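You operate a simulated robot arm through the tools that you are given. There is no shell and no other tool.

You are at the controls of a simulated robot arm. One attempt, no reset.

TASK
Cap bays two and three and set each knob by its display.
Fine: Full at 80 %, Empty at 0 %.

The check looks at the end state, three seconds after you hand in, the way a careful person would. Anything else that was tipped, shoved, dropped, spilled or broken makes it a failure. A push-on lid holds only when it is set on centred and level and pressed home; a screw cap is set on level and turned clockwise until tight.

THE ROBOT
A 7-joint arm with a two-finger parallel gripper, fixed in place. Base frame: the origin is at the foot of the arm, x ahead of it, y to its left, z up. Readings come in mm, degrees, newtons and seconds.
Its first joint turns from -166.0 to 166.0 degrees. Payload 4.4 kg.
The tool frame sits at the grasp point between the pads (the TCP): z along the fingers, y along the line on which they close. The tips reach 23 mm beyond it. Largest opening 94 mm; finger width 38, thickness 10; the body of the gripper, 54 by 96 mm, starts 39 mm behind the TCP.
Orientation is told as [roll, pitch, yaw] about the base's x, y, z axes, in that order, counted from this pose: with the fingers straight down and closing along the base's y, the tool's x points along the base's -x, its y along +y and its z along -z.

THE INTERFACE
- The arm moves only by the tool arm_command. Its argument "deltas" is a list of rows, each a list of 3 entries, a list of its own where there are three numbers: the finger opening in mm, from 0 to 94, then the shift along the tool's x, y, z in units of 25 mm (1.0 is 25 mm), then the turn, a rotation vector about the tool's x, y, z in units of 8 degrees (1.0 is 8 degrees). In form: [[gripper, [dx, dy, dz], [rx, ry, rz]], ...]. A call has 1 to 20 rows; each row shifts and turns the commanded pose from where the row before left it, along the tool's axes as they then stand. A call with a number of a shift or a turn outside -1 to 1 is refused whole. Rows are played at 5 a second. More than 50 mm and 8.6 degrees between two rows, or a gripper value outside its range, and nothing of the call is played. A pose out of reach is approached as far as the arm can. The call stops where the force on the tool passes 40 N (or 10 N more than at its start, if that is more) or the arm is blocked; 0.2 s more then pass. Each finger travels about 108 mm/s and halts on what it meets, pressing with about 20 N; the grip force reading is that of the motor and also rises with nothing between the fingers. The clock runs only during rows and for 0.2 s after the last one: add rows that do not move to give the fingers time. The reply holds the time, the measured pose of the TCP, the force on the tool along the base axes, the opening and the grip force, in the units named above and with some noise, with the torque about the TCP (base axes, N m) and any sound that the robot's microphone picked up.
- Cameras (640 x 400 px; columns grow to the right, rows downward): "scene" is fixed at [218.4, 499, 1317.4]; the picture's right is [-0.81, -0.59, 0.00], its down [-0.10, 0.14, -0.99] and it looks along [0.58, -0.80, -0.17] (base axes); focal length 291 px, centre (320, 200). "wrist" rides on the gripper at [86, 16, -75] in the tool frame; the picture's right is [-0.18, 0.98, 0.00], its down [-0.58, -0.11, -0.81] and it looks along [-0.79, -0.15, 0.59] (tool axes); focal length 243 px, centre (320, 200). There is no depth. A picture from a camera that has moved, and an enlarged one, comes with that camera's place and axes in the base frame and with its lens.
- capture(camera): a new picture of that camera. No time passes.
- inspect(camera, box): a new picture of the part [left, top, right, bottom] of that camera's present view, enlarged. No time passes.
- hand_in(): hands the job in; it is judged then, once.

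Places have to be worked out from the pictures, the camera data and where the tool is seen. Open the gripper and draw the arm clear of the work before you hand the job in, unless the task says otherwise.

The tools are called after "Emit:" as a command line: name --argument value ..., lists and objects as JSON in quotes. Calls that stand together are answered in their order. arm_command: Moves the arm, as the interface text tells. Its arguments: {"type":"object","properties":{"deltas":{"type":"array","items":{"type":"array"}}},"required":["deltas"]} The other tools are called the same way: capture (camera) takes a picture; inspect (camera, box) takes an enlarged picture of a part of a camera's view; hand_in () hands the job in.

At the start:

```text
time_s: 0.0
tool_pos: [480.1, -269.1, 1470.5]
ee_rot: [0.1, 0.1, 0.1]
wrist_force: [0.0, 0.0, -0.2]
ft_torque: [0.0, 0.01, -0.01]
opening: 93.9
grasp_force: 0.1
```

scene: 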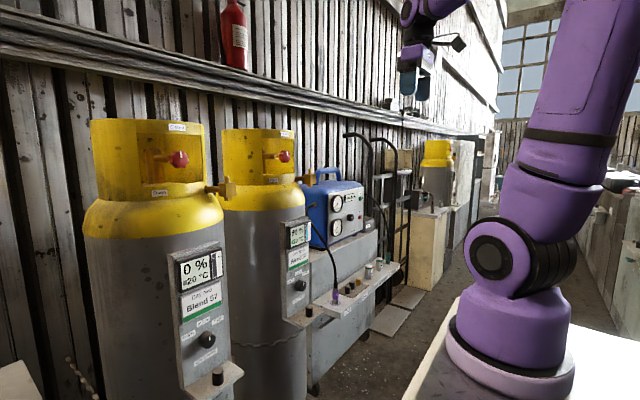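
wrist: 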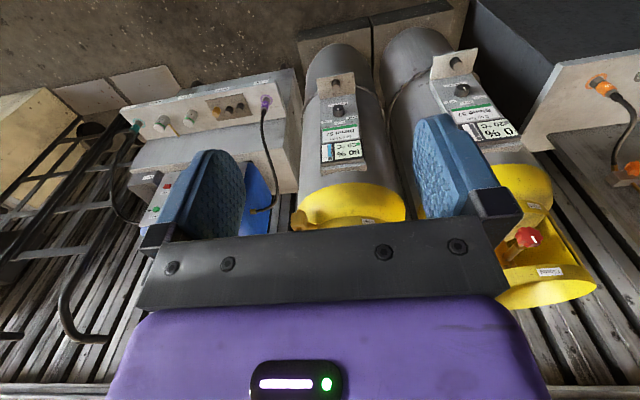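

I see two gas cylinders with displays, knobs and small shelves. I'll enlarge the scene to read the labels, displays and knobs before moving anything.

Emit:
inspect --camera "scene" --box '[170, 230, 250, 400]'

Emit:
inspect --camera "scene" --box '[270, 200, 420, 340]'

Emit:
inspect --camera "scene" --box '[80, 100, 320, 240]'

Emit:
inspect --camera "wrist" --box '[280, 40, 540, 200]'

Emit:
inspect --camera "wrist" --box '[100, 60, 310, 200]'

Emit:
inspect --camera "wrist" --box '[480, 40, 640, 200]'

```text
2.35 times, centred on (210, 315) of scene
camera zoom: at [218.4, 499.0, 1317.4], right [-0.81, -0.59, 0.0], down [-0.1, 0.14, -0.99], along [0.58, -0.8, -0.17], focal length 684 px, centre (579, -71)
```

zoom: 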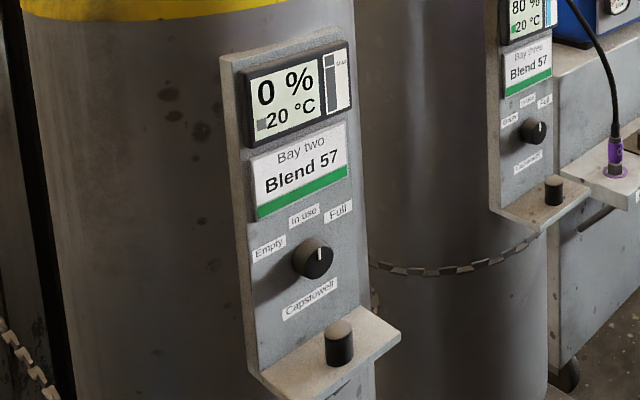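

```text
2.86 times, centred on (345, 270) of scene
camera zoom: at [218.4, 499.0, 1317.4], right [-0.81, -0.59, 0.0], down [-0.1, 0.14, -0.99], along [0.58, -0.8, -0.17], focal length 831 px, centre (249, 0)
```

zoom: 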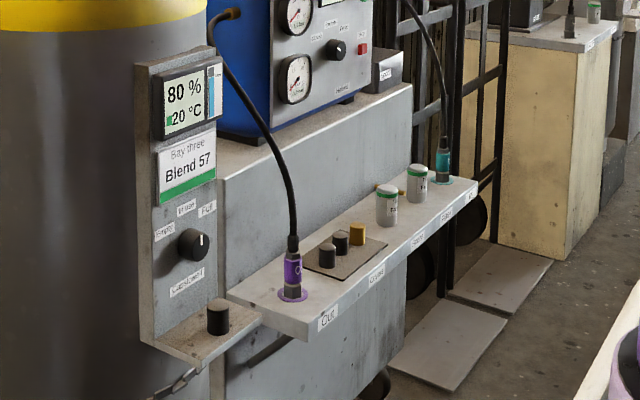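

```text
2.67 times, centred on (200, 170) of scene
camera zoom: at [218.4, 499.0, 1317.4], right [-0.81, -0.59, 0.0], down [-0.1, 0.14, -0.99], along [0.58, -0.8, -0.17], focal length 776 px, centre (640, 280)
```

zoom: 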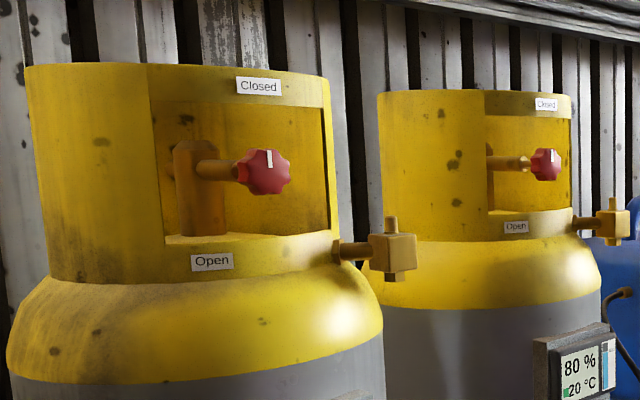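

```text
2.46 times, centred on (410, 120) of wrist
camera zoom: at [393.1, -251.1, 1545.9], right [0.18, 0.98, 0.0], down [0.58, -0.11, 0.81], along [0.79, -0.15, -0.59], focal length 597 px, centre (98, 397)
```

zoom: 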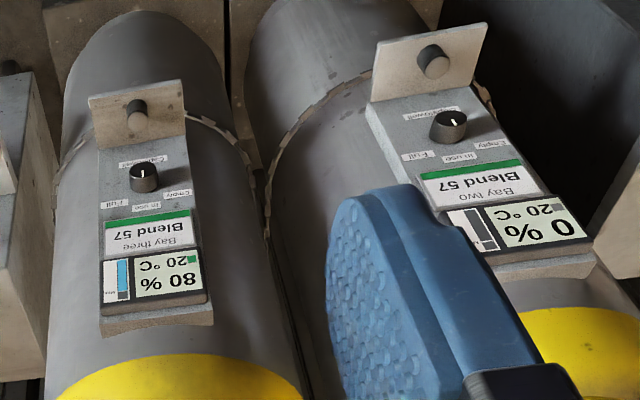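

```text
2.86 times, centred on (205, 130) of wrist
camera zoom: at [393.1, -251.1, 1545.9], right [0.18, 0.98, 0.0], down [0.58, -0.11, 0.81], along [0.79, -0.15, -0.59], focal length 693 px, centre (649, 400)
```

zoom: 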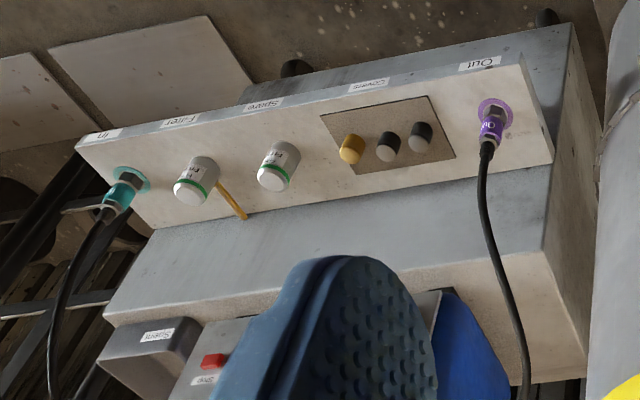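

```text
2.50 times, centred on (560, 120) of wrist
camera zoom: at [393.1, -251.1, 1545.9], right [0.18, 0.98, 0.0], down [0.58, -0.11, 0.81], along [0.79, -0.15, -0.59], focal length 606 px, centre (-280, 400)
```

zoom: 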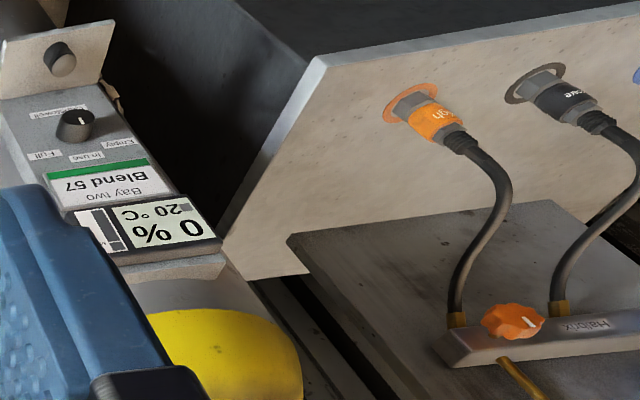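

Bay two reads 0 % and bay three 80 %. Each has a black cap on its small shelf, and a brass outlet with an upright stub by the valve. I'll zoom in harder on the labels, caps and outlets.

Emit:
inspect --camera "scene" --box '[195, 310, 250, 345]'

Emit:
inspect --camera "scene" --box '[200, 170, 250, 210]'

Emit:
inspect --camera "scene" --box '[290, 160, 330, 192]'

Emit:
inspect --camera "scene" --box '[195, 355, 245, 395]'

Emit:
inspect --camera "scene" --box '[280, 260, 330, 330]'

Emit:
inspect --camera "scene" --box '[330, 250, 410, 320]'

Emit:
inspect --camera "scene" --box '[390, 120, 500, 220]'

Emit:
inspect --camera "wrist" --box '[310, 60, 390, 130]'

Emit:
inspect --camera "wrist" --box '[420, 40, 500, 110]'

```text
11.43 times, centred on (222, 328) of scene
camera zoom: at [218.4, 499.0, 1317.4], right [-0.81, -0.59, 0.0], down [-0.1, 0.14, -0.99], along [0.58, -0.8, -0.17], focal length 3324 px, centre (1434, -1257)
```

zoom: 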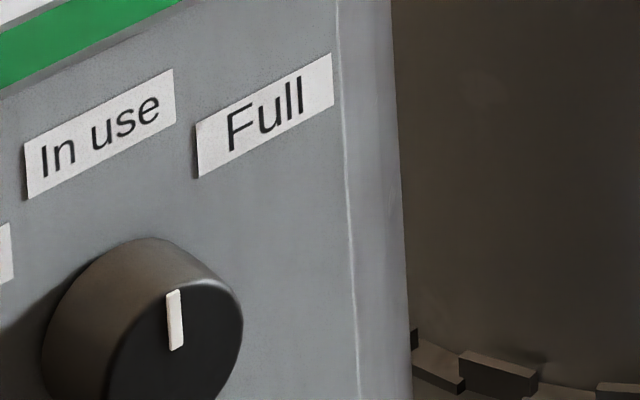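

```text
10.00 times, centred on (225, 190) of scene
camera zoom: at [218.4, 499.0, 1317.4], right [-0.81, -0.59, 0.0], down [-0.1, 0.14, -0.99], along [0.58, -0.8, -0.17], focal length 2909 px, centre (1270, 300)
```

zoom: 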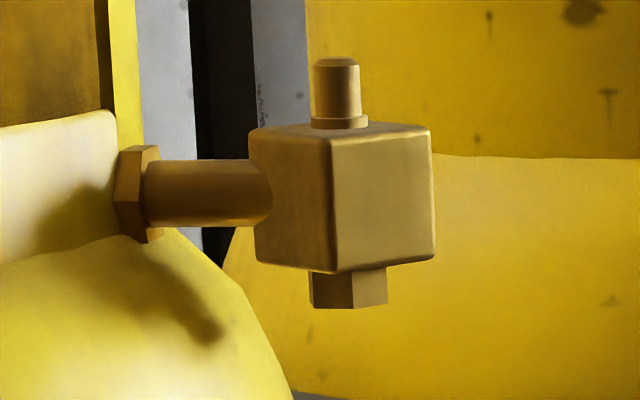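

```text
12.50 times, centred on (310, 176) of scene
camera zoom: at [218.4, 499.0, 1317.4], right [-0.81, -0.59, 0.0], down [-0.1, 0.14, -0.99], along [0.58, -0.8, -0.17], focal length 3636 px, centre (445, 500)
```

zoom: 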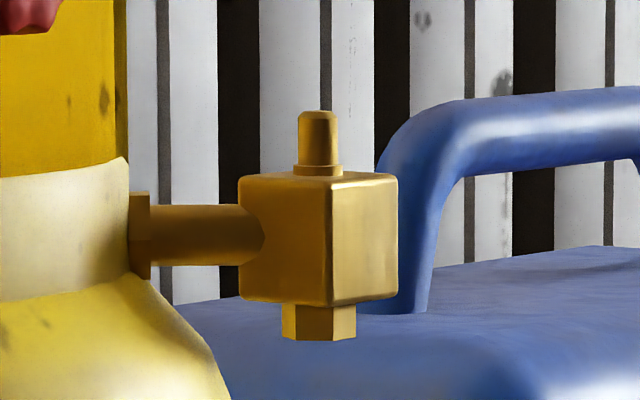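

```text
10.00 times, centred on (220, 375) of scene
camera zoom: at [218.4, 499.0, 1317.4], right [-0.81, -0.59, 0.0], down [-0.1, 0.14, -0.99], along [0.58, -0.8, -0.17], focal length 2909 px, centre (1320, -1550)
```

zoom: 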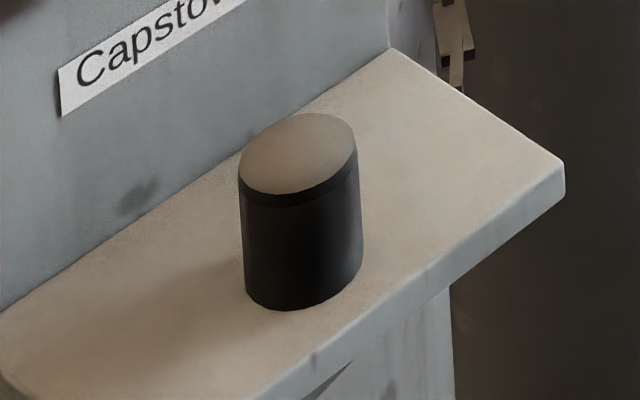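

```text
5.71 times, centred on (305, 295) of scene
camera zoom: at [218.4, 499.0, 1317.4], right [-0.81, -0.59, 0.0], down [-0.1, 0.14, -0.99], along [0.58, -0.8, -0.17], focal length 1662 px, centre (406, -343)
```

zoom: 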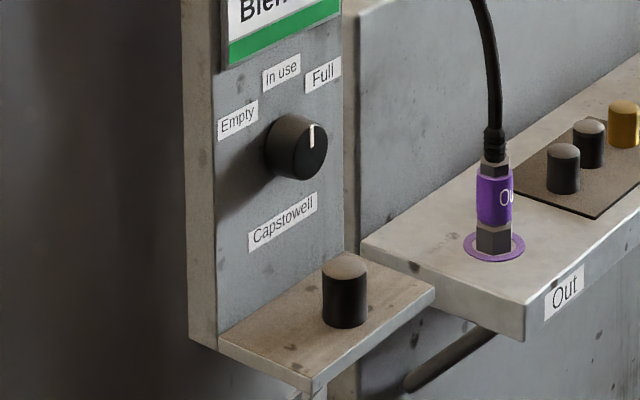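

```text
5.71 times, centred on (370, 285) of scene
camera zoom: at [218.4, 499.0, 1317.4], right [-0.81, -0.59, 0.0], down [-0.1, 0.14, -0.99], along [0.58, -0.8, -0.17], focal length 1662 px, centre (34, -286)
```

zoom: 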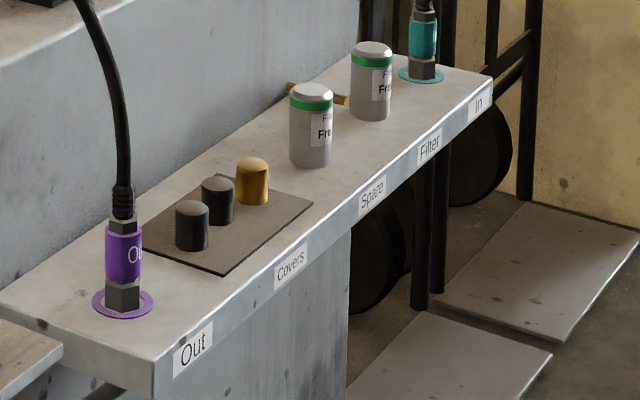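

```text
4.00 times, centred on (445, 170) of scene
camera zoom: at [218.4, 499.0, 1317.4], right [-0.81, -0.59, 0.0], down [-0.1, 0.14, -0.99], along [0.58, -0.8, -0.17], focal length 1164 px, centre (-180, 320)
```

zoom: 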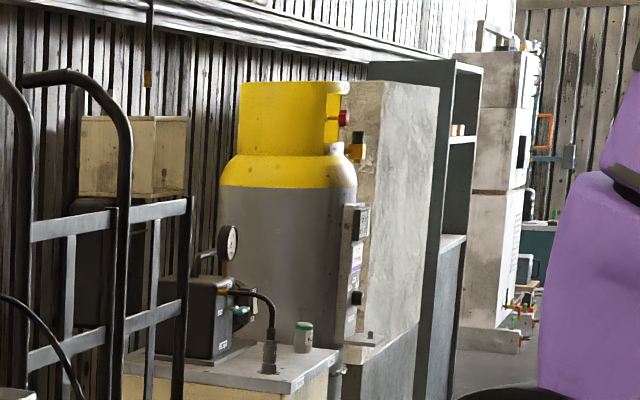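

```text
5.71 times, centred on (350, 95) of wrist
camera zoom: at [393.1, -251.1, 1545.9], right [0.18, 0.98, 0.0], down [0.58, -0.11, 0.81], along [0.79, -0.15, -0.59], focal length 1386 px, centre (149, 800)
```

zoom: 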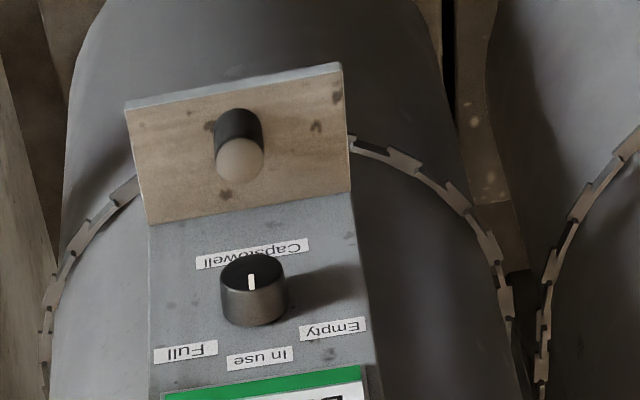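

```text
5.71 times, centred on (460, 75) of wrist
camera zoom: at [393.1, -251.1, 1545.9], right [0.18, 0.98, 0.0], down [0.58, -0.11, 0.81], along [0.79, -0.15, -0.59], focal length 1386 px, centre (-480, 914)
```

zoom: 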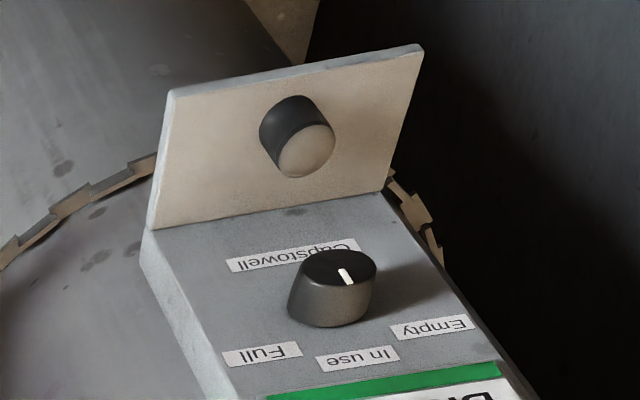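

I triangulated the knobs from both cameras: bay two at about (866, 109, 821) and bay three at about (871, -280, 815), with the panels facing the robot. I'll look at the outlets in the wrist view next.

Emit:
inspect --camera "wrist" --box '[270, 180, 350, 240]'

Emit:
inspect --camera "wrist" --box '[490, 160, 610, 310]'

Emit:
inspect --camera "scene" --box '[380, 0, 640, 400]'

```text
6.67 times, centred on (310, 210) of wrist
camera zoom: at [393.1, -251.1, 1545.9], right [0.18, 0.98, 0.0], down [0.58, -0.11, 0.81], along [0.79, -0.15, -0.59], focal length 1618 px, centre (387, 133)
```

zoom: 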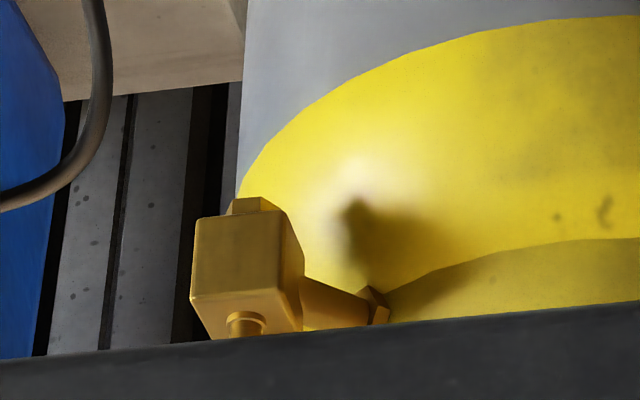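

```text
2.67 times, centred on (550, 235) of wrist
camera zoom: at [393.1, -251.1, 1545.9], right [0.18, 0.98, 0.0], down [0.58, -0.11, 0.81], along [0.79, -0.15, -0.59], focal length 647 px, centre (-293, 107)
```

zoom: 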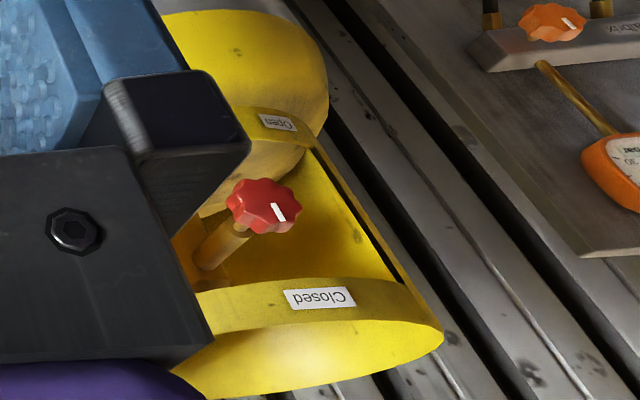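

```text
1.00 times, centred on (510, 200) of scene (not enlarged: the box is as wide or as high as the picture)
camera zoom: at [218.4, 499.0, 1317.4], right [-0.81, -0.59, 0.0], down [-0.1, 0.14, -0.99], along [0.58, -0.8, -0.17], focal length 291 px, centre (130, 200)
```

zoom: 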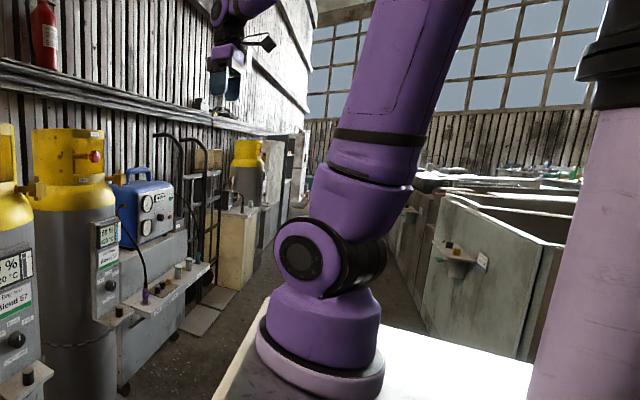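

The bay three stub comes out at about (924, -407, 1230), and by analogy the bay two stub at about (920, -17, 1230). I'll pitch the tool to horizontal, pointing at +x, while it is still in free space.

Emit:
arm_command --deltas '[[94, [0, 0, 0], [0, -1, 0]], [94, [0, 0, 0], [0, -1, 0]], [94, [0, 0, 0], [0, -1, 0]], [94, [0, 0, 0], [0, -1, 0]], [94, [0, 0, 0], [0, -1, 0]], [94, [0, 0, 0], [0, -1, 0]]]'

```text
time_s: 1.4
tool_pos: [480.6, -267.9, 1470.5]
ee_rot: [-0.1, -48.1, 0.0]
wrist_force: [0.4, 0.6, 0.2]
ft_torque: [-0.01, 0.0, 0.0]
opening: 94.1
grasp_force: 0.0
```

The rotation behaves as I expected. I'll check the wrist view at this 48° tilt and then carry on.

Emit:
capture --camera "wrist"

Emit:
capture --camera "scene"

```text
taken
camera wrist: at [366.6, -250.8, 1456.8], right [0.12, 0.98, 0.14], down [-0.21, -0.11, 0.97], along [0.97, -0.15, 0.2], focal length 243 px, centre (320, 200)
```

wrist: 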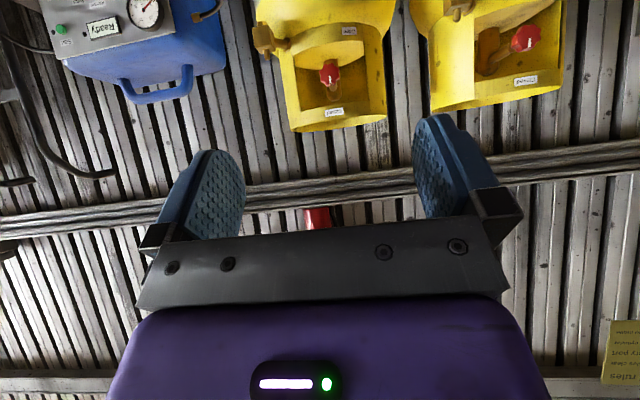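

```text
taken
```

scene: 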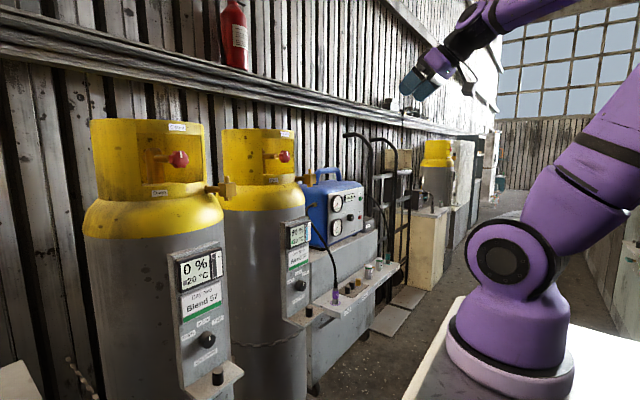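

There's a yellow note on the wall at the right of the wrist view, so I'll read it.

Emit:
inspect --camera "wrist" --box '[590, 310, 690, 400]'

Emit:
inspect --camera "wrist" --box '[420, 0, 500, 60]'

Emit:
inspect --camera "wrist" --box '[230, 0, 400, 140]'

```text
refused: 690 is not a number from 0 to 640
```

```text
6.67 times, centred on (460, 30) of wrist
camera zoom: at [366.6, -250.8, 1456.8], right [0.12, 0.98, 0.14], down [-0.21, -0.11, 0.97], along [0.97, -0.15, 0.2], focal length 1618 px, centre (-613, 1333)
```

zoom: 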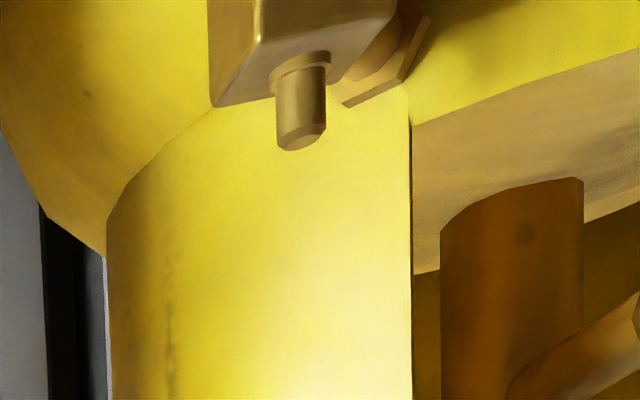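

```text
2.86 times, centred on (315, 70) of wrist
camera zoom: at [366.6, -250.8, 1456.8], right [0.12, 0.98, 0.14], down [-0.21, -0.11, 0.97], along [0.97, -0.15, 0.2], focal length 693 px, centre (334, 571)
```

zoom: 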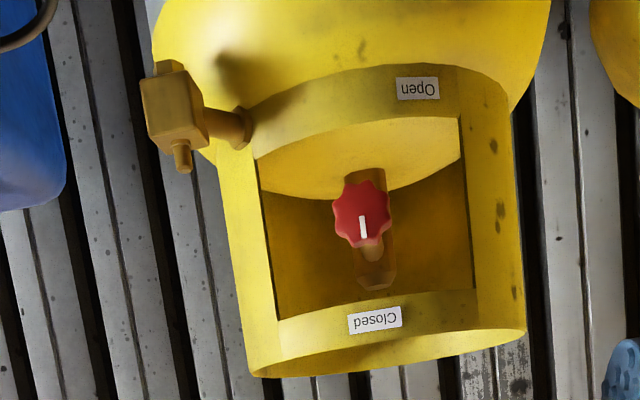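

The stub is a smooth chamfered cylinder, so this is a push-on cap. I'll inspect the note within the picture bounds.

Emit:
inspect --camera "wrist" --box '[595, 310, 640, 395]'

Emit:
inspect --camera "wrist" --box '[40, 0, 240, 100]'

```text
4.71 times, centred on (618, 352) of wrist
camera zoom: at [366.6, -250.8, 1456.8], right [0.12, 0.98, 0.14], down [-0.21, -0.11, 0.97], along [0.97, -0.15, 0.2], focal length 1142 px, centre (-1080, -518)
```

zoom: 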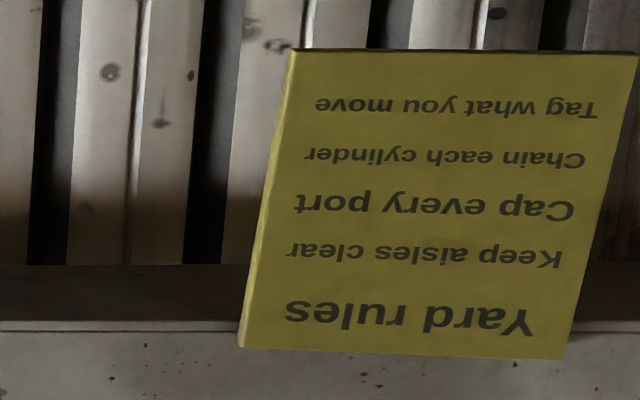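

```text
3.20 times, centred on (140, 50) of wrist
camera zoom: at [366.6, -250.8, 1456.8], right [0.12, 0.98, 0.14], down [-0.21, -0.11, 0.97], along [0.97, -0.15, 0.2], focal length 776 px, centre (896, 680)
```

zoom: 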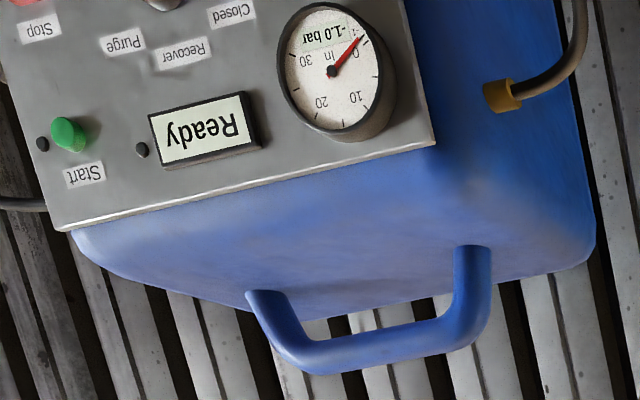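

The note is only general yard rules. I'll set the pitch to -45° and move to a standoff in front of the bay two panel to study it.

Emit:
arm_command --deltas '[[94, [0, 0, 0], [0, 0.388, 0]], [94, [0.636, 0.754, 0.976], [0, 0, 0]], [94, [0.636, 0.754, 0.976], [0, 0, 0]], [94, [0.636, 0.754, 0.976], [0, 0, 0]], [94, [0.636, 0.754, 0.976], [0, 0, 0]], [94, [0.636, 0.754, 0.976], [0, 0, 0]], [94, [0.636, 0.754, 0.976], [0, 0, 0]], [94, [0.636, 0.754, 0.976], [0, 0, 0]], [94, [0.636, 0.754, 0.976], [0, 0, 0]], [94, [0.636, 0.754, 0.976], [0, 0, 0]], [94, [0.636, 0.754, 0.976], [0, 0, 0]]]'

Emit:
capture --camera "scene"

```text
time_s: 3.8
tool_pos: [597.1, -94.0, 1255.8]
ee_rot: [0.2, -44.9, -0.1]
wrist_force: [-0.8, -0.2, -0.1]
ft_torque: [-0.01, 0.01, 0.01]
opening: 94.2
grasp_force: 0.1
out of reach, approached as far as the arm can: row 7, 8, 9, 10, 11
```

```text
taken
```

scene: 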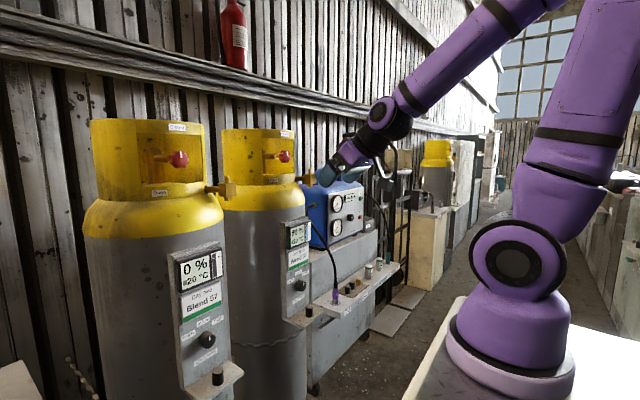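

At this tilt, poses close to the base are out of reach. I'll move outward in +x to get back into the workspace.

Emit:
arm_command --deltas '[[94, [-0.85, 0, 0.85], [0, 0, 0]], [94, [-0.85, 0, 0.85], [0, 0, 0]], [94, [-0.85, 0, 0.85], [0, 0, 0]], [94, [-0.85, 0, 0.85], [0, 0, 0]]]'

Emit:
capture --camera "scene"

```text
time_s: 4.8
tool_pos: [717.5, -94.6, 1256.9]
ee_rot: [0.0, -44.9, 0.0]
wrist_force: [-1.3, 0.5, 0.1]
ft_torque: [0.0, -0.01, 0.02]
opening: 94.0
grasp_force: 0.1
```

```text
taken
```

scene: 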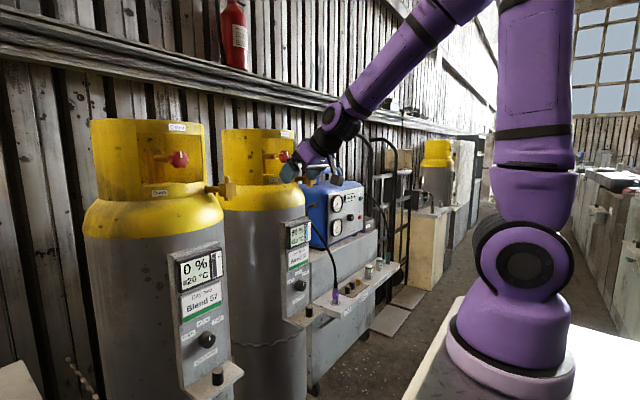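

It's back in reach, and commands start from the measured pose. I'll descend to a standoff in front of the bay two panel, around (700, 109, 900).

Emit:
arm_command --deltas '[[94, [0.88, 0.68, 0.8], [0, 0, 0]], [94, [0.88, 0.68, 0.8], [0, 0, 0]], [94, [0.88, 0.68, 0.8], [0, 0, 0]], [94, [0.88, 0.68, 0.8], [0, 0, 0]], [94, [0.88, 0.68, 0.8], [0, 0, 0]], [94, [0.88, 0.68, 0.8], [0, 0, 0]], [94, [0.88, 0.68, 0.8], [0, 0, 0]], [94, [0.88, 0.68, 0.8], [0, 0, 0]], [94, [0.88, 0.68, 0.8], [0, 0, 0]], [94, [0.88, 0.68, 0.8], [0, 0, 0]], [94, [0.88, 0.68, 0.8], [0, 0, 0]], [94, [0.88, 0.68, 0.8], [0, 0, 0]]]'

Emit:
capture --camera "scene"

Emit:
capture --camera "wrist"

```text
time_s: 7.4
tool_pos: [700.2, 96.1, 920.7]
ee_rot: [0.0, -45.0, -0.1]
wrist_force: [0.6, 0.2, 1.1]
ft_torque: [0.03, 0.02, 0.03]
opening: 94.1
grasp_force: 0.0
out of reach, approached as far as the arm can: row 1, 2
```

```text
taken
```

scene: 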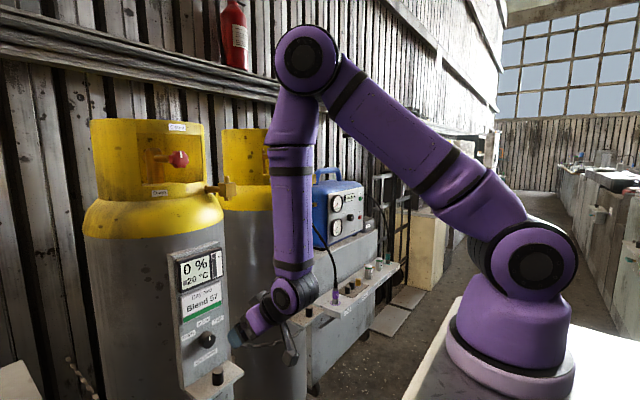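

```text
taken
camera wrist: at [586.4, 113.7, 912.4], right [0.13, 0.98, 0.13], down [-0.16, -0.11, 0.98], along [0.98, -0.15, 0.14], focal length 243 px, centre (320, 200)
```

wrist: 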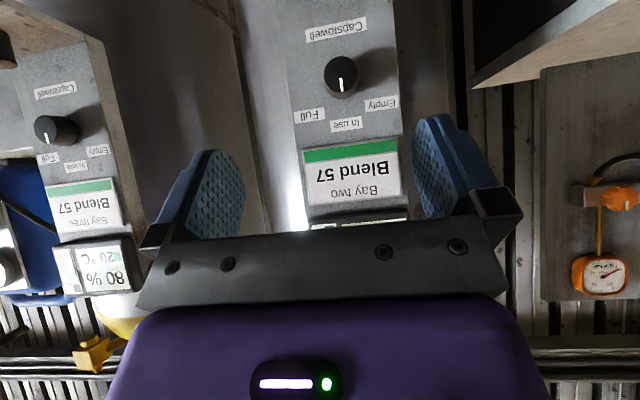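

Good view. I'll enlarge the bay two knob and labels.

Emit:
inspect --camera "wrist" --box '[285, 0, 415, 140]'

Emit:
inspect --camera "wrist" --box '[10, 60, 130, 180]'

```text
2.86 times, centred on (350, 70) of wrist
camera zoom: at [586.4, 113.7, 912.4], right [0.13, 0.98, 0.13], down [-0.16, -0.11, 0.98], along [0.98, -0.15, 0.14], focal length 693 px, centre (234, 571)
```

zoom: 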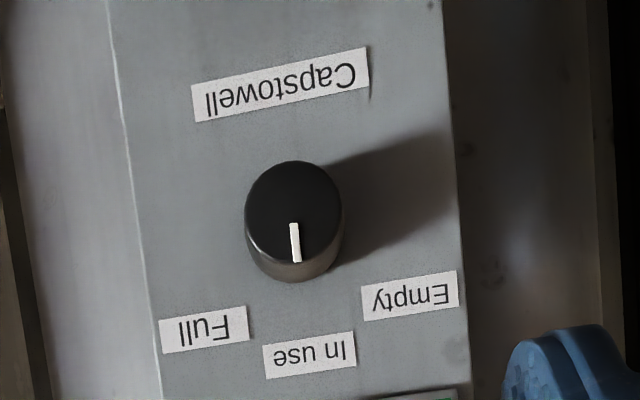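

```text
3.33 times, centred on (70, 120) of wrist
camera zoom: at [586.4, 113.7, 912.4], right [0.13, 0.98, 0.13], down [-0.16, -0.11, 0.98], along [0.98, -0.15, 0.14], focal length 809 px, centre (1153, 467)
```

zoom: 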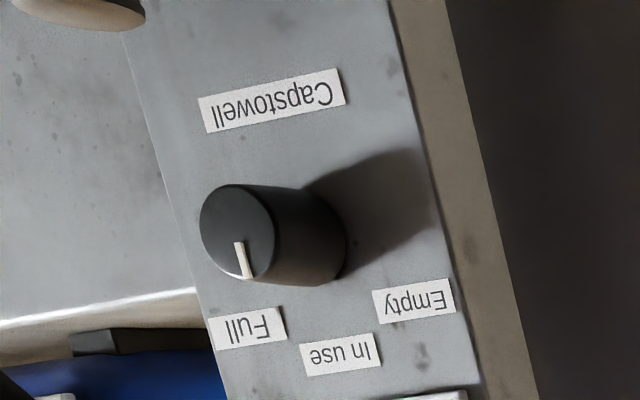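

Both knobs currently point at In use, with Empty about 50° to the left and Full about 50° to the right. Next I'll go lower to look at the bay two cap on its shelf.

Emit:
arm_command --deltas '[[94, [0.6, 0.104, 0.77], [0, 0, 0]], [94, [0.6, 0.104, 0.77], [0, 0, 0]], [94, [0.6, 0.104, 0.77], [0, 0, 0]], [94, [0.6, 0.104, 0.77], [0, 0, 0]], [94, [0.6, 0.104, 0.77], [0, 0, 0]], [94, [0, 0, 0], [0, 0, 0]]]'

Emit:
capture --camera "wrist"

Emit:
inspect --camera "wrist" --box '[240, 20, 400, 150]'

Emit:
inspect --camera "scene" --box '[160, 290, 320, 400]'

```text
time_s: 8.8
tool_pos: [714.7, 110.0, 798.4]
ee_rot: [0.0, -44.9, 0.1]
wrist_force: [-0.4, -0.1, 0.5]
ft_torque: [-0.02, -0.01, 0.01]
opening: 94.2
grasp_force: 0.0
```

```text
taken
camera wrist: at [601.5, 127.4, 791.1], right [0.13, 0.98, 0.13], down [-0.16, -0.11, 0.98], along [0.98, -0.15, 0.14], focal length 243 px, centre (320, 200)
```

wrist: 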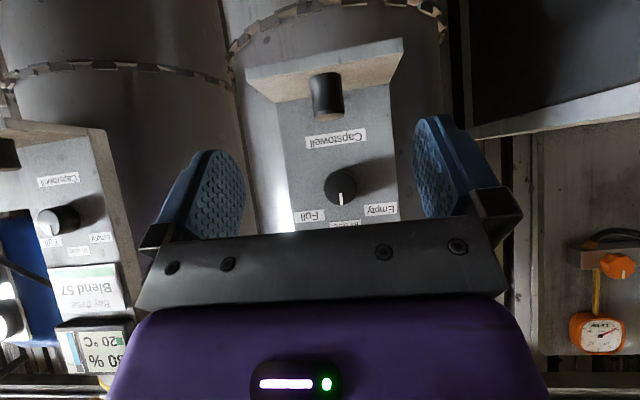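

```text
3.08 times, centred on (320, 85) of wrist
camera zoom: at [601.5, 127.4, 791.1], right [0.13, 0.98, 0.13], down [-0.16, -0.11, 0.98], along [0.98, -0.15, 0.14], focal length 746 px, centre (320, 554)
```

zoom: 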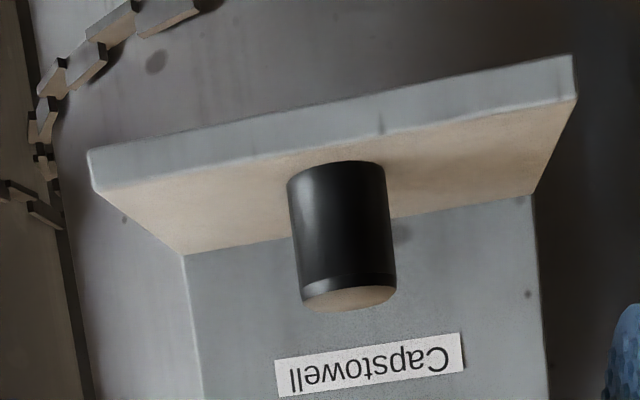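

```text
3.64 times, centred on (240, 345) of scene
camera zoom: at [218.4, 499.0, 1317.4], right [-0.81, -0.59, 0.0], down [-0.1, 0.14, -0.99], along [0.58, -0.8, -0.17], focal length 1058 px, centre (611, -327)
```

zoom: 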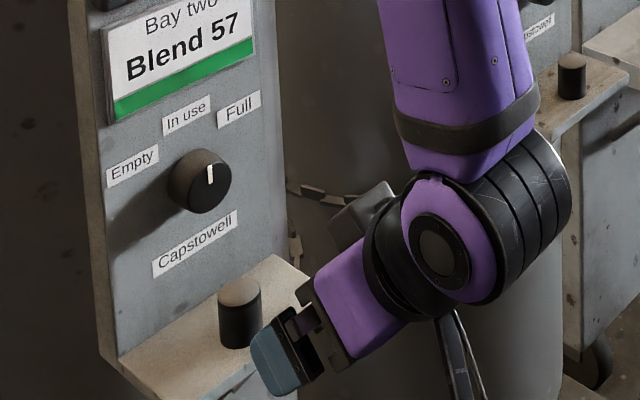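

The bay two cap is about 28.5 mm across. It stands at about (834, 111) from z≈713 to 748. I'll straddle it with open fingers at 45°, keeping the tips just above the shelf.

Emit:
arm_command --deltas '[[94, [-0.32, 0.01, 0.8], [0, 0, 0]], [94, [-0.32, 0.01, 0.8], [0, 0, 0]], [94, [-0.32, 0.01, 0.8], [0, 0, 0]], [94, [-0.32, 0.01, 0.8], [0, 0, 0]], [94, [-0.32, 0.01, 0.8], [0, 0, 0]], [94, [-0.27, 0.0, 0.7], [0, 0, 0]], [94, [0, 0, 0], [0, 0, 0]]]'

Emit:
capture --camera "wrist"

Emit:
inspect --camera "scene" --box '[170, 300, 300, 400]'

```text
time_s: 10.4
tool_pos: [831.3, 111.1, 747.8]
ee_rot: [0.0, -44.9, 0.0]
wrist_force: [0.2, -0.7, -0.1]
ft_torque: [0.0, 0.01, -0.04]
opening: 94.2
grasp_force: 0.2
```

```text
taken
camera wrist: at [716.9, 127.8, 741.0], right [0.13, 0.98, 0.13], down [-0.16, -0.11, 0.98], along [0.98, -0.15, 0.14], focal length 243 px, centre (320, 200)
```

wrist: 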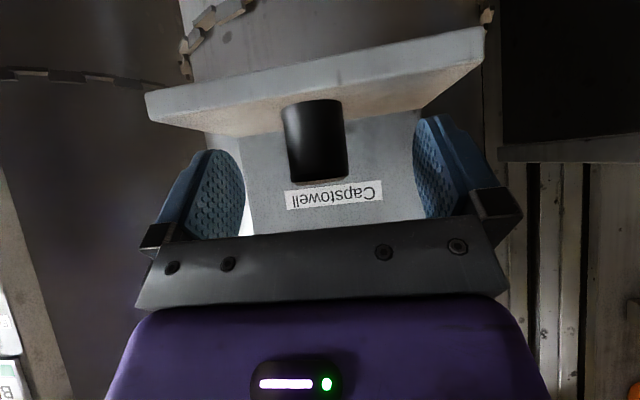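

```text
4.00 times, centred on (235, 350) of scene
camera zoom: at [218.4, 499.0, 1317.4], right [-0.81, -0.59, 0.0], down [-0.1, 0.14, -0.99], along [0.58, -0.8, -0.17], focal length 1164 px, centre (660, -400)
```

zoom: 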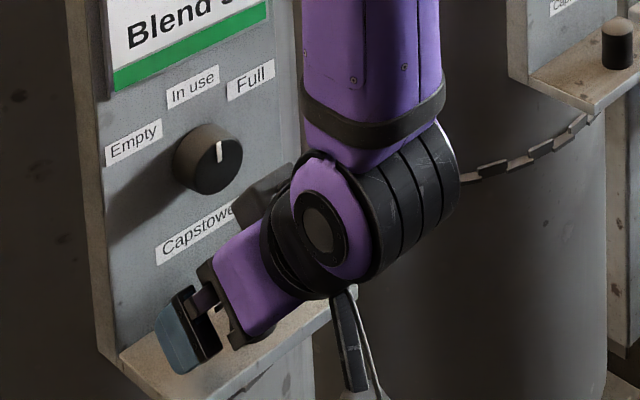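

The cap is centred between the fingers. I'll close on it.

Emit:
arm_command --deltas '[[10, [0, 0, 0], [0, 0, 0]], [10, [0, 0, 0], [0, 0, 0]], [10, [0, 0, 0], [0, 0, 0]], [10, [0, 0, 0], [0, 0, 0]], [10, [0, 0, 0], [0, 0, 0]]]'

Emit:
capture --camera "wrist"

```text
time_s: 11.6
tool_pos: [830.2, 109.8, 748.5]
ee_rot: [0.0, -44.8, -0.1]
wrist_force: [-0.9, 0.0, 0.5]
ft_torque: [0.01, 0.0, 0.01]
opening: 29.1
grasp_force: 19.8
```

```text
taken
camera wrist: at [716.8, 128.0, 741.1], right [0.13, 0.98, 0.13], down [-0.16, -0.11, 0.98], along [0.98, -0.15, 0.14], focal length 243 px, centre (320, 200)
```

wrist: 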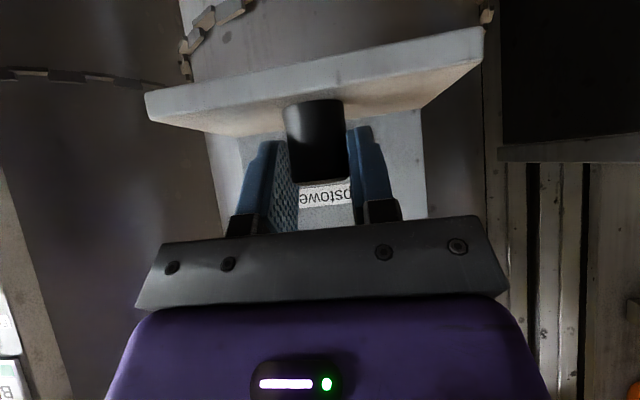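

I have a firm grip on a 29 mm cap. I'll lift it 12 mm straight up, then withdraw along the tool axis so the hand stays clear of the knob.

Emit:
arm_command --deltas '[[10, [-0.17, 0, -0.17], [0, 0, 0]], [10, [-0.17, 0, -0.17], [0, 0, 0]], [10, [0, 0, -0.5], [0, 0, 0]], [10, [0, 0, -0.9], [0, 0, 0]], [10, [0, 0, -0.9], [0, 0, 0]], [10, [0, 0, -0.9], [0, 0, 0]], [10, [0, 0, -0.9], [0, 0, 0]], [10, [0, 0, -0.9], [0, 0, 0]], [10, [0, 0, -0.9], [0, 0, 0]]]'

Emit:
capture --camera "wrist"

Emit:
inspect --camera "scene" --box '[170, 270, 300, 400]'

```text
time_s: 13.6
tool_pos: [726.9, 109.9, 864.8]
ee_rot: [0.0, -44.9, 0.0]
wrist_force: [-0.5, 0.8, 0.0]
ft_torque: [0.0, 0.01, 0.03]
opening: 10.0
grasp_force: 0.0
```

```text
taken
camera wrist: at [612.9, 126.9, 857.5], right [0.13, 0.98, 0.13], down [-0.16, -0.11, 0.98], along [0.98, -0.15, 0.14], focal length 243 px, centre (320, 200)
```

wrist: 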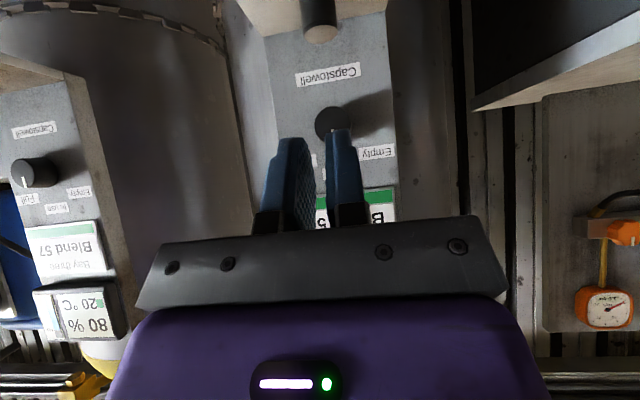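

```text
3.08 times, centred on (235, 335) of scene
camera zoom: at [218.4, 499.0, 1317.4], right [-0.81, -0.59, 0.0], down [-0.1, 0.14, -0.99], along [0.58, -0.8, -0.17], focal length 895 px, centre (582, -215)
```

zoom: 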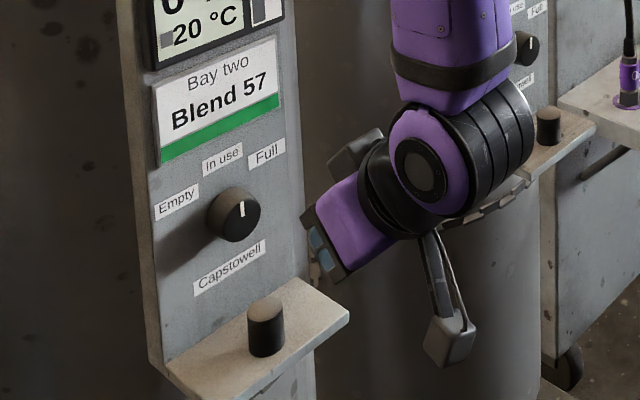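

The fingers came away empty and the cap is still on the shelf, so it slipped. I'll check whether it moved and how it sits.

Emit:
inspect --camera "scene" --box '[195, 355, 245, 395]'

Emit:
inspect --camera "wrist" --box '[270, 0, 370, 70]'

```text
10.00 times, centred on (220, 375) of scene
camera zoom: at [218.4, 499.0, 1317.4], right [-0.81, -0.59, 0.0], down [-0.1, 0.14, -0.99], along [0.58, -0.8, -0.17], focal length 2909 px, centre (1320, -1550)
```

zoom: 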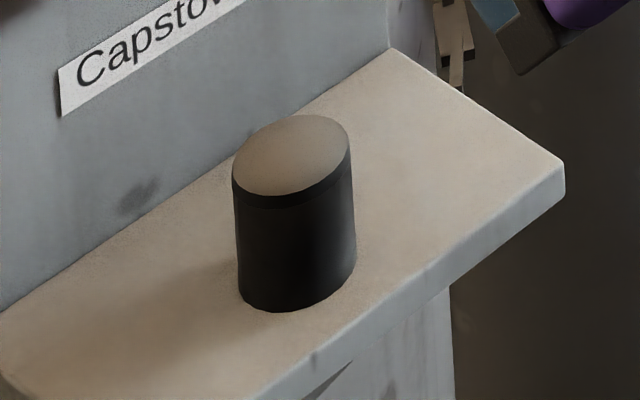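

```text
5.71 times, centred on (320, 35) of wrist
camera zoom: at [612.9, 126.9, 857.5], right [0.13, 0.98, 0.13], down [-0.16, -0.11, 0.98], along [0.98, -0.15, 0.14], focal length 1386 px, centre (320, 1143)
```

zoom: 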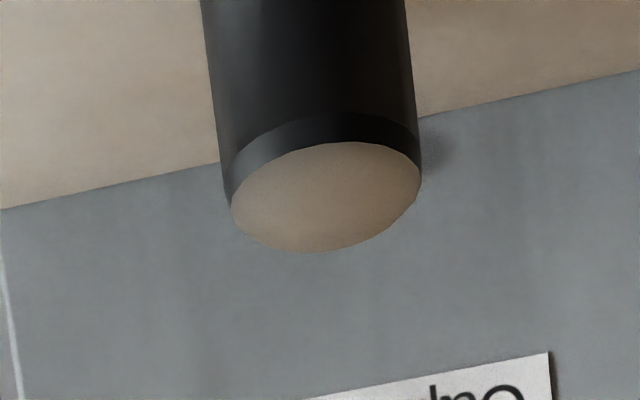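

The cap stands upright and moved only about 2 mm, so the 45° grip slipped off its top. I'll go for a fully horizontal grip that covers the whole cap height, and rotate in free space first.

Emit:
arm_command --deltas '[[60, [0, 0, 0], [0, -1, 0]], [60, [0, 0, 0], [0, -1, 0]], [60, [0, 0, 0], [0, -1, 0]], [60, [0, 0, 0], [0, -1, 0]], [60, [0, 0, 0], [0, -1, 0]], [60, [0, 0, 0], [0, -0.64, 0]], [60, [0, 0, 0], [0, 0, 0]]]'

Emit:
capture --camera "scene"

Emit:
capture --camera "wrist"

```text
time_s: 15.2
tool_pos: [728.4, 109.1, 865.3]
ee_rot: [173.6, -89.9, -173.5]
wrist_force: [-0.4, -0.7, -0.6]
ft_torque: [0.03, -0.01, 0.01]
opening: 60.1
grasp_force: 0.1
```

```text
taken
```

scene: 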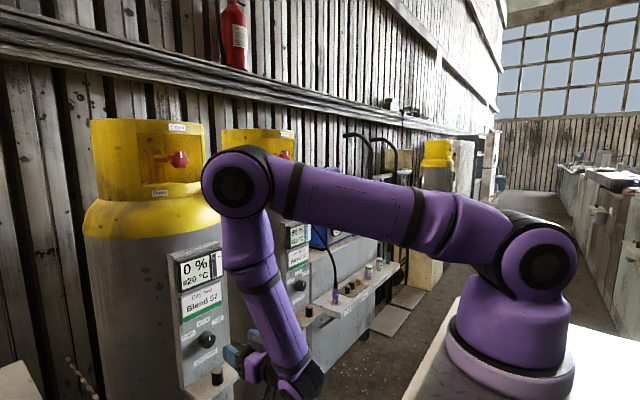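

```text
taken
camera wrist: at [652.7, 127.4, 779.8], right [0.0, 0.98, 0.18], down [-0.81, -0.11, 0.58], along [0.59, -0.15, 0.79], focal length 243 px, centre (320, 200)
```

wrist: 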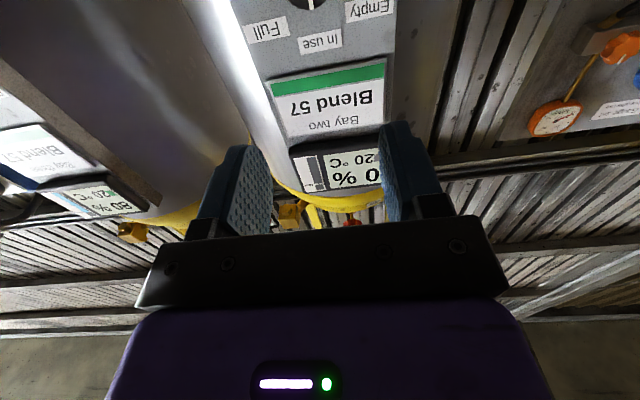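

The arm is horizontal now, and I'm watching the elbow, which is still well short of the bay two outlet. I'll lower to the cap's height in front of the shelf and check again before going in.

Emit:
arm_command --deltas '[[60, [0.85, 0.02, 0.08], [0, 0, 0]], [60, [0.85, 0.02, 0.08], [0, 0, 0]], [60, [0.85, 0.02, 0.08], [0, 0, 0]], [60, [0.85, 0.01, 0.08], [0, 0, 0]], [60, [0.85, 0.01, 0.08], [0, 0, 0]], [60, [0.85, 0, 0.08], [0, 0, 0]], [60, [0, 0, 0], [0, 0, 0]]]'

Emit:
capture --camera "scene"

Emit:
capture --camera "wrist"

```text
time_s: 16.8
tool_pos: [738.9, 113.6, 736.5]
ee_rot: [161.9, -90.0, -161.9]
wrist_force: [0.0, 0.0, -0.3]
ft_torque: [0.04, -0.02, 0.01]
opening: 60.1
grasp_force: 0.0
```

```text
taken
```

scene: 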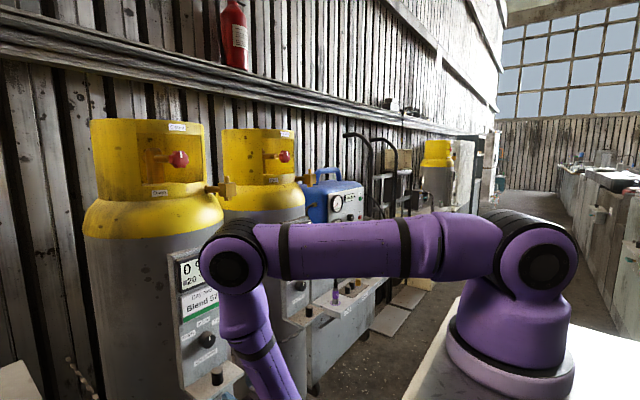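

```text
taken
camera wrist: at [664.5, 129.5, 651.5], right [0.0, 0.98, 0.18], down [-0.81, -0.11, 0.58], along [0.59, -0.15, 0.79], focal length 243 px, centre (320, 200)
```

wrist: 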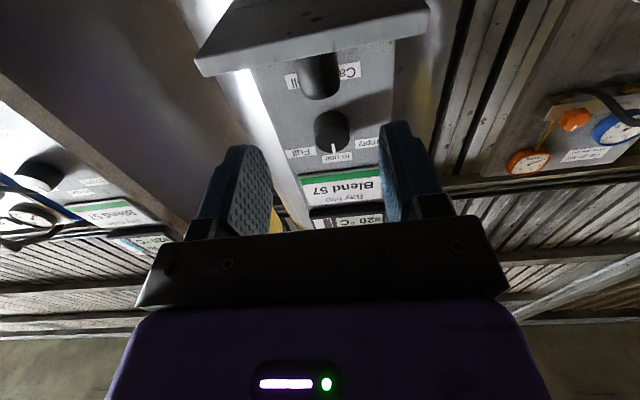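

Still clear. I'll move forward to straddle the cap.

Emit:
arm_command --deltas '[[60, [0, -0.02, 0.9], [0, 0, 0]], [60, [0, -0.02, 0.9], [0, 0, 0]], [60, [0, -0.02, 0.9], [0, 0, 0]], [60, [0, 0, 0.9], [0, 0, 0]], [60, [0, 0, 0.1], [0, 0, 0]]]'

Emit:
capture --camera "scene"

Emit:
capture --camera "wrist"

Emit:
inspect --camera "scene" --box '[170, 300, 300, 400]'

```text
time_s: 18.0
tool_pos: [832.7, 111.0, 737.5]
ee_rot: [-120.4, -90.1, 120.3]
wrist_force: [-0.1, 0.7, -0.4]
ft_torque: [-0.01, 0.03, 0.0]
opening: 60.2
grasp_force: 0.1
```

```text
taken
```

scene: 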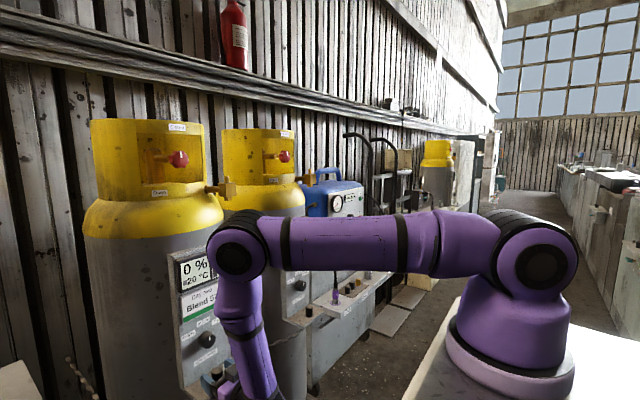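

```text
taken
camera wrist: at [757.1, 128.2, 652.3], right [0.0, 0.98, 0.18], down [-0.81, -0.11, 0.58], along [0.59, -0.15, 0.79], focal length 243 px, centre (320, 200)
```

wrist: 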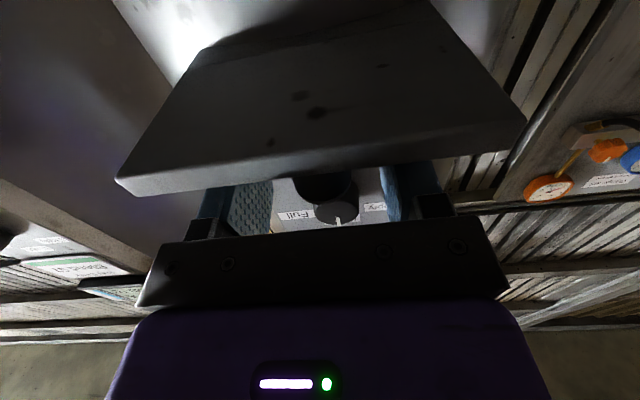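

```text
4.00 times, centred on (235, 350) of scene
camera zoom: at [218.4, 499.0, 1317.4], right [-0.81, -0.59, 0.0], down [-0.1, 0.14, -0.99], along [0.58, -0.8, -0.17], focal length 1164 px, centre (660, -400)
```

zoom: 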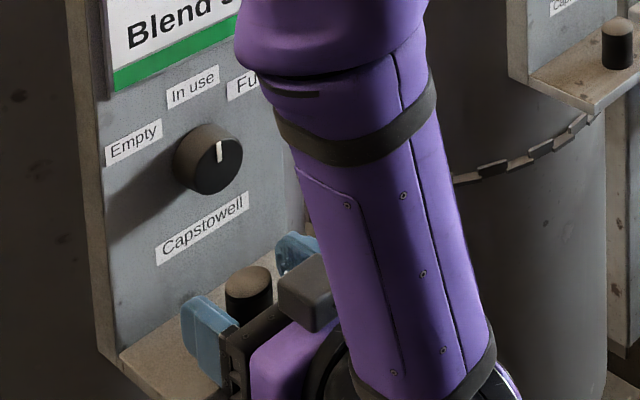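

The cap sits between the fingers. I'll close, then lift only 3 mm to read the forces.

Emit:
arm_command --deltas '[[10, [0, 0, 0], [0, 0, 0]], [10, [0, 0, 0], [0, 0, 0]], [10, [0, 0, 0], [0, 0, 0]], [10, [0, 0, 0], [0, 0, 0]], [10, [-0.06, 0, 0], [0, 0, 0]], [10, [-0.06, 0, 0], [0, 0, 0]]]'

Emit:
inspect --camera "scene" --box '[170, 300, 300, 400]'

```text
time_s: 19.4
tool_pos: [832.1, 111.6, 740.0]
ee_rot: [-137.4, -90.1, 137.3]
wrist_force: [-0.5, 0.5, -0.1]
ft_torque: [-0.01, -0.03, 0.01]
opening: 28.7
grasp_force: 19.8
```

```text
4.00 times, centred on (235, 350) of scene
camera zoom: at [218.4, 499.0, 1317.4], right [-0.81, -0.59, 0.0], down [-0.1, 0.14, -0.99], along [0.58, -0.8, -0.17], focal length 1164 px, centre (660, -400)
```

zoom: 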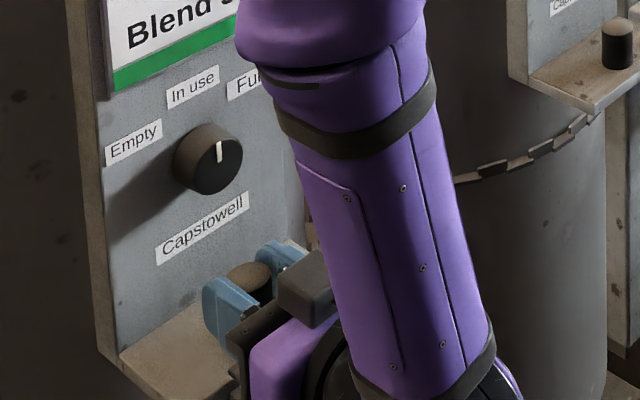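

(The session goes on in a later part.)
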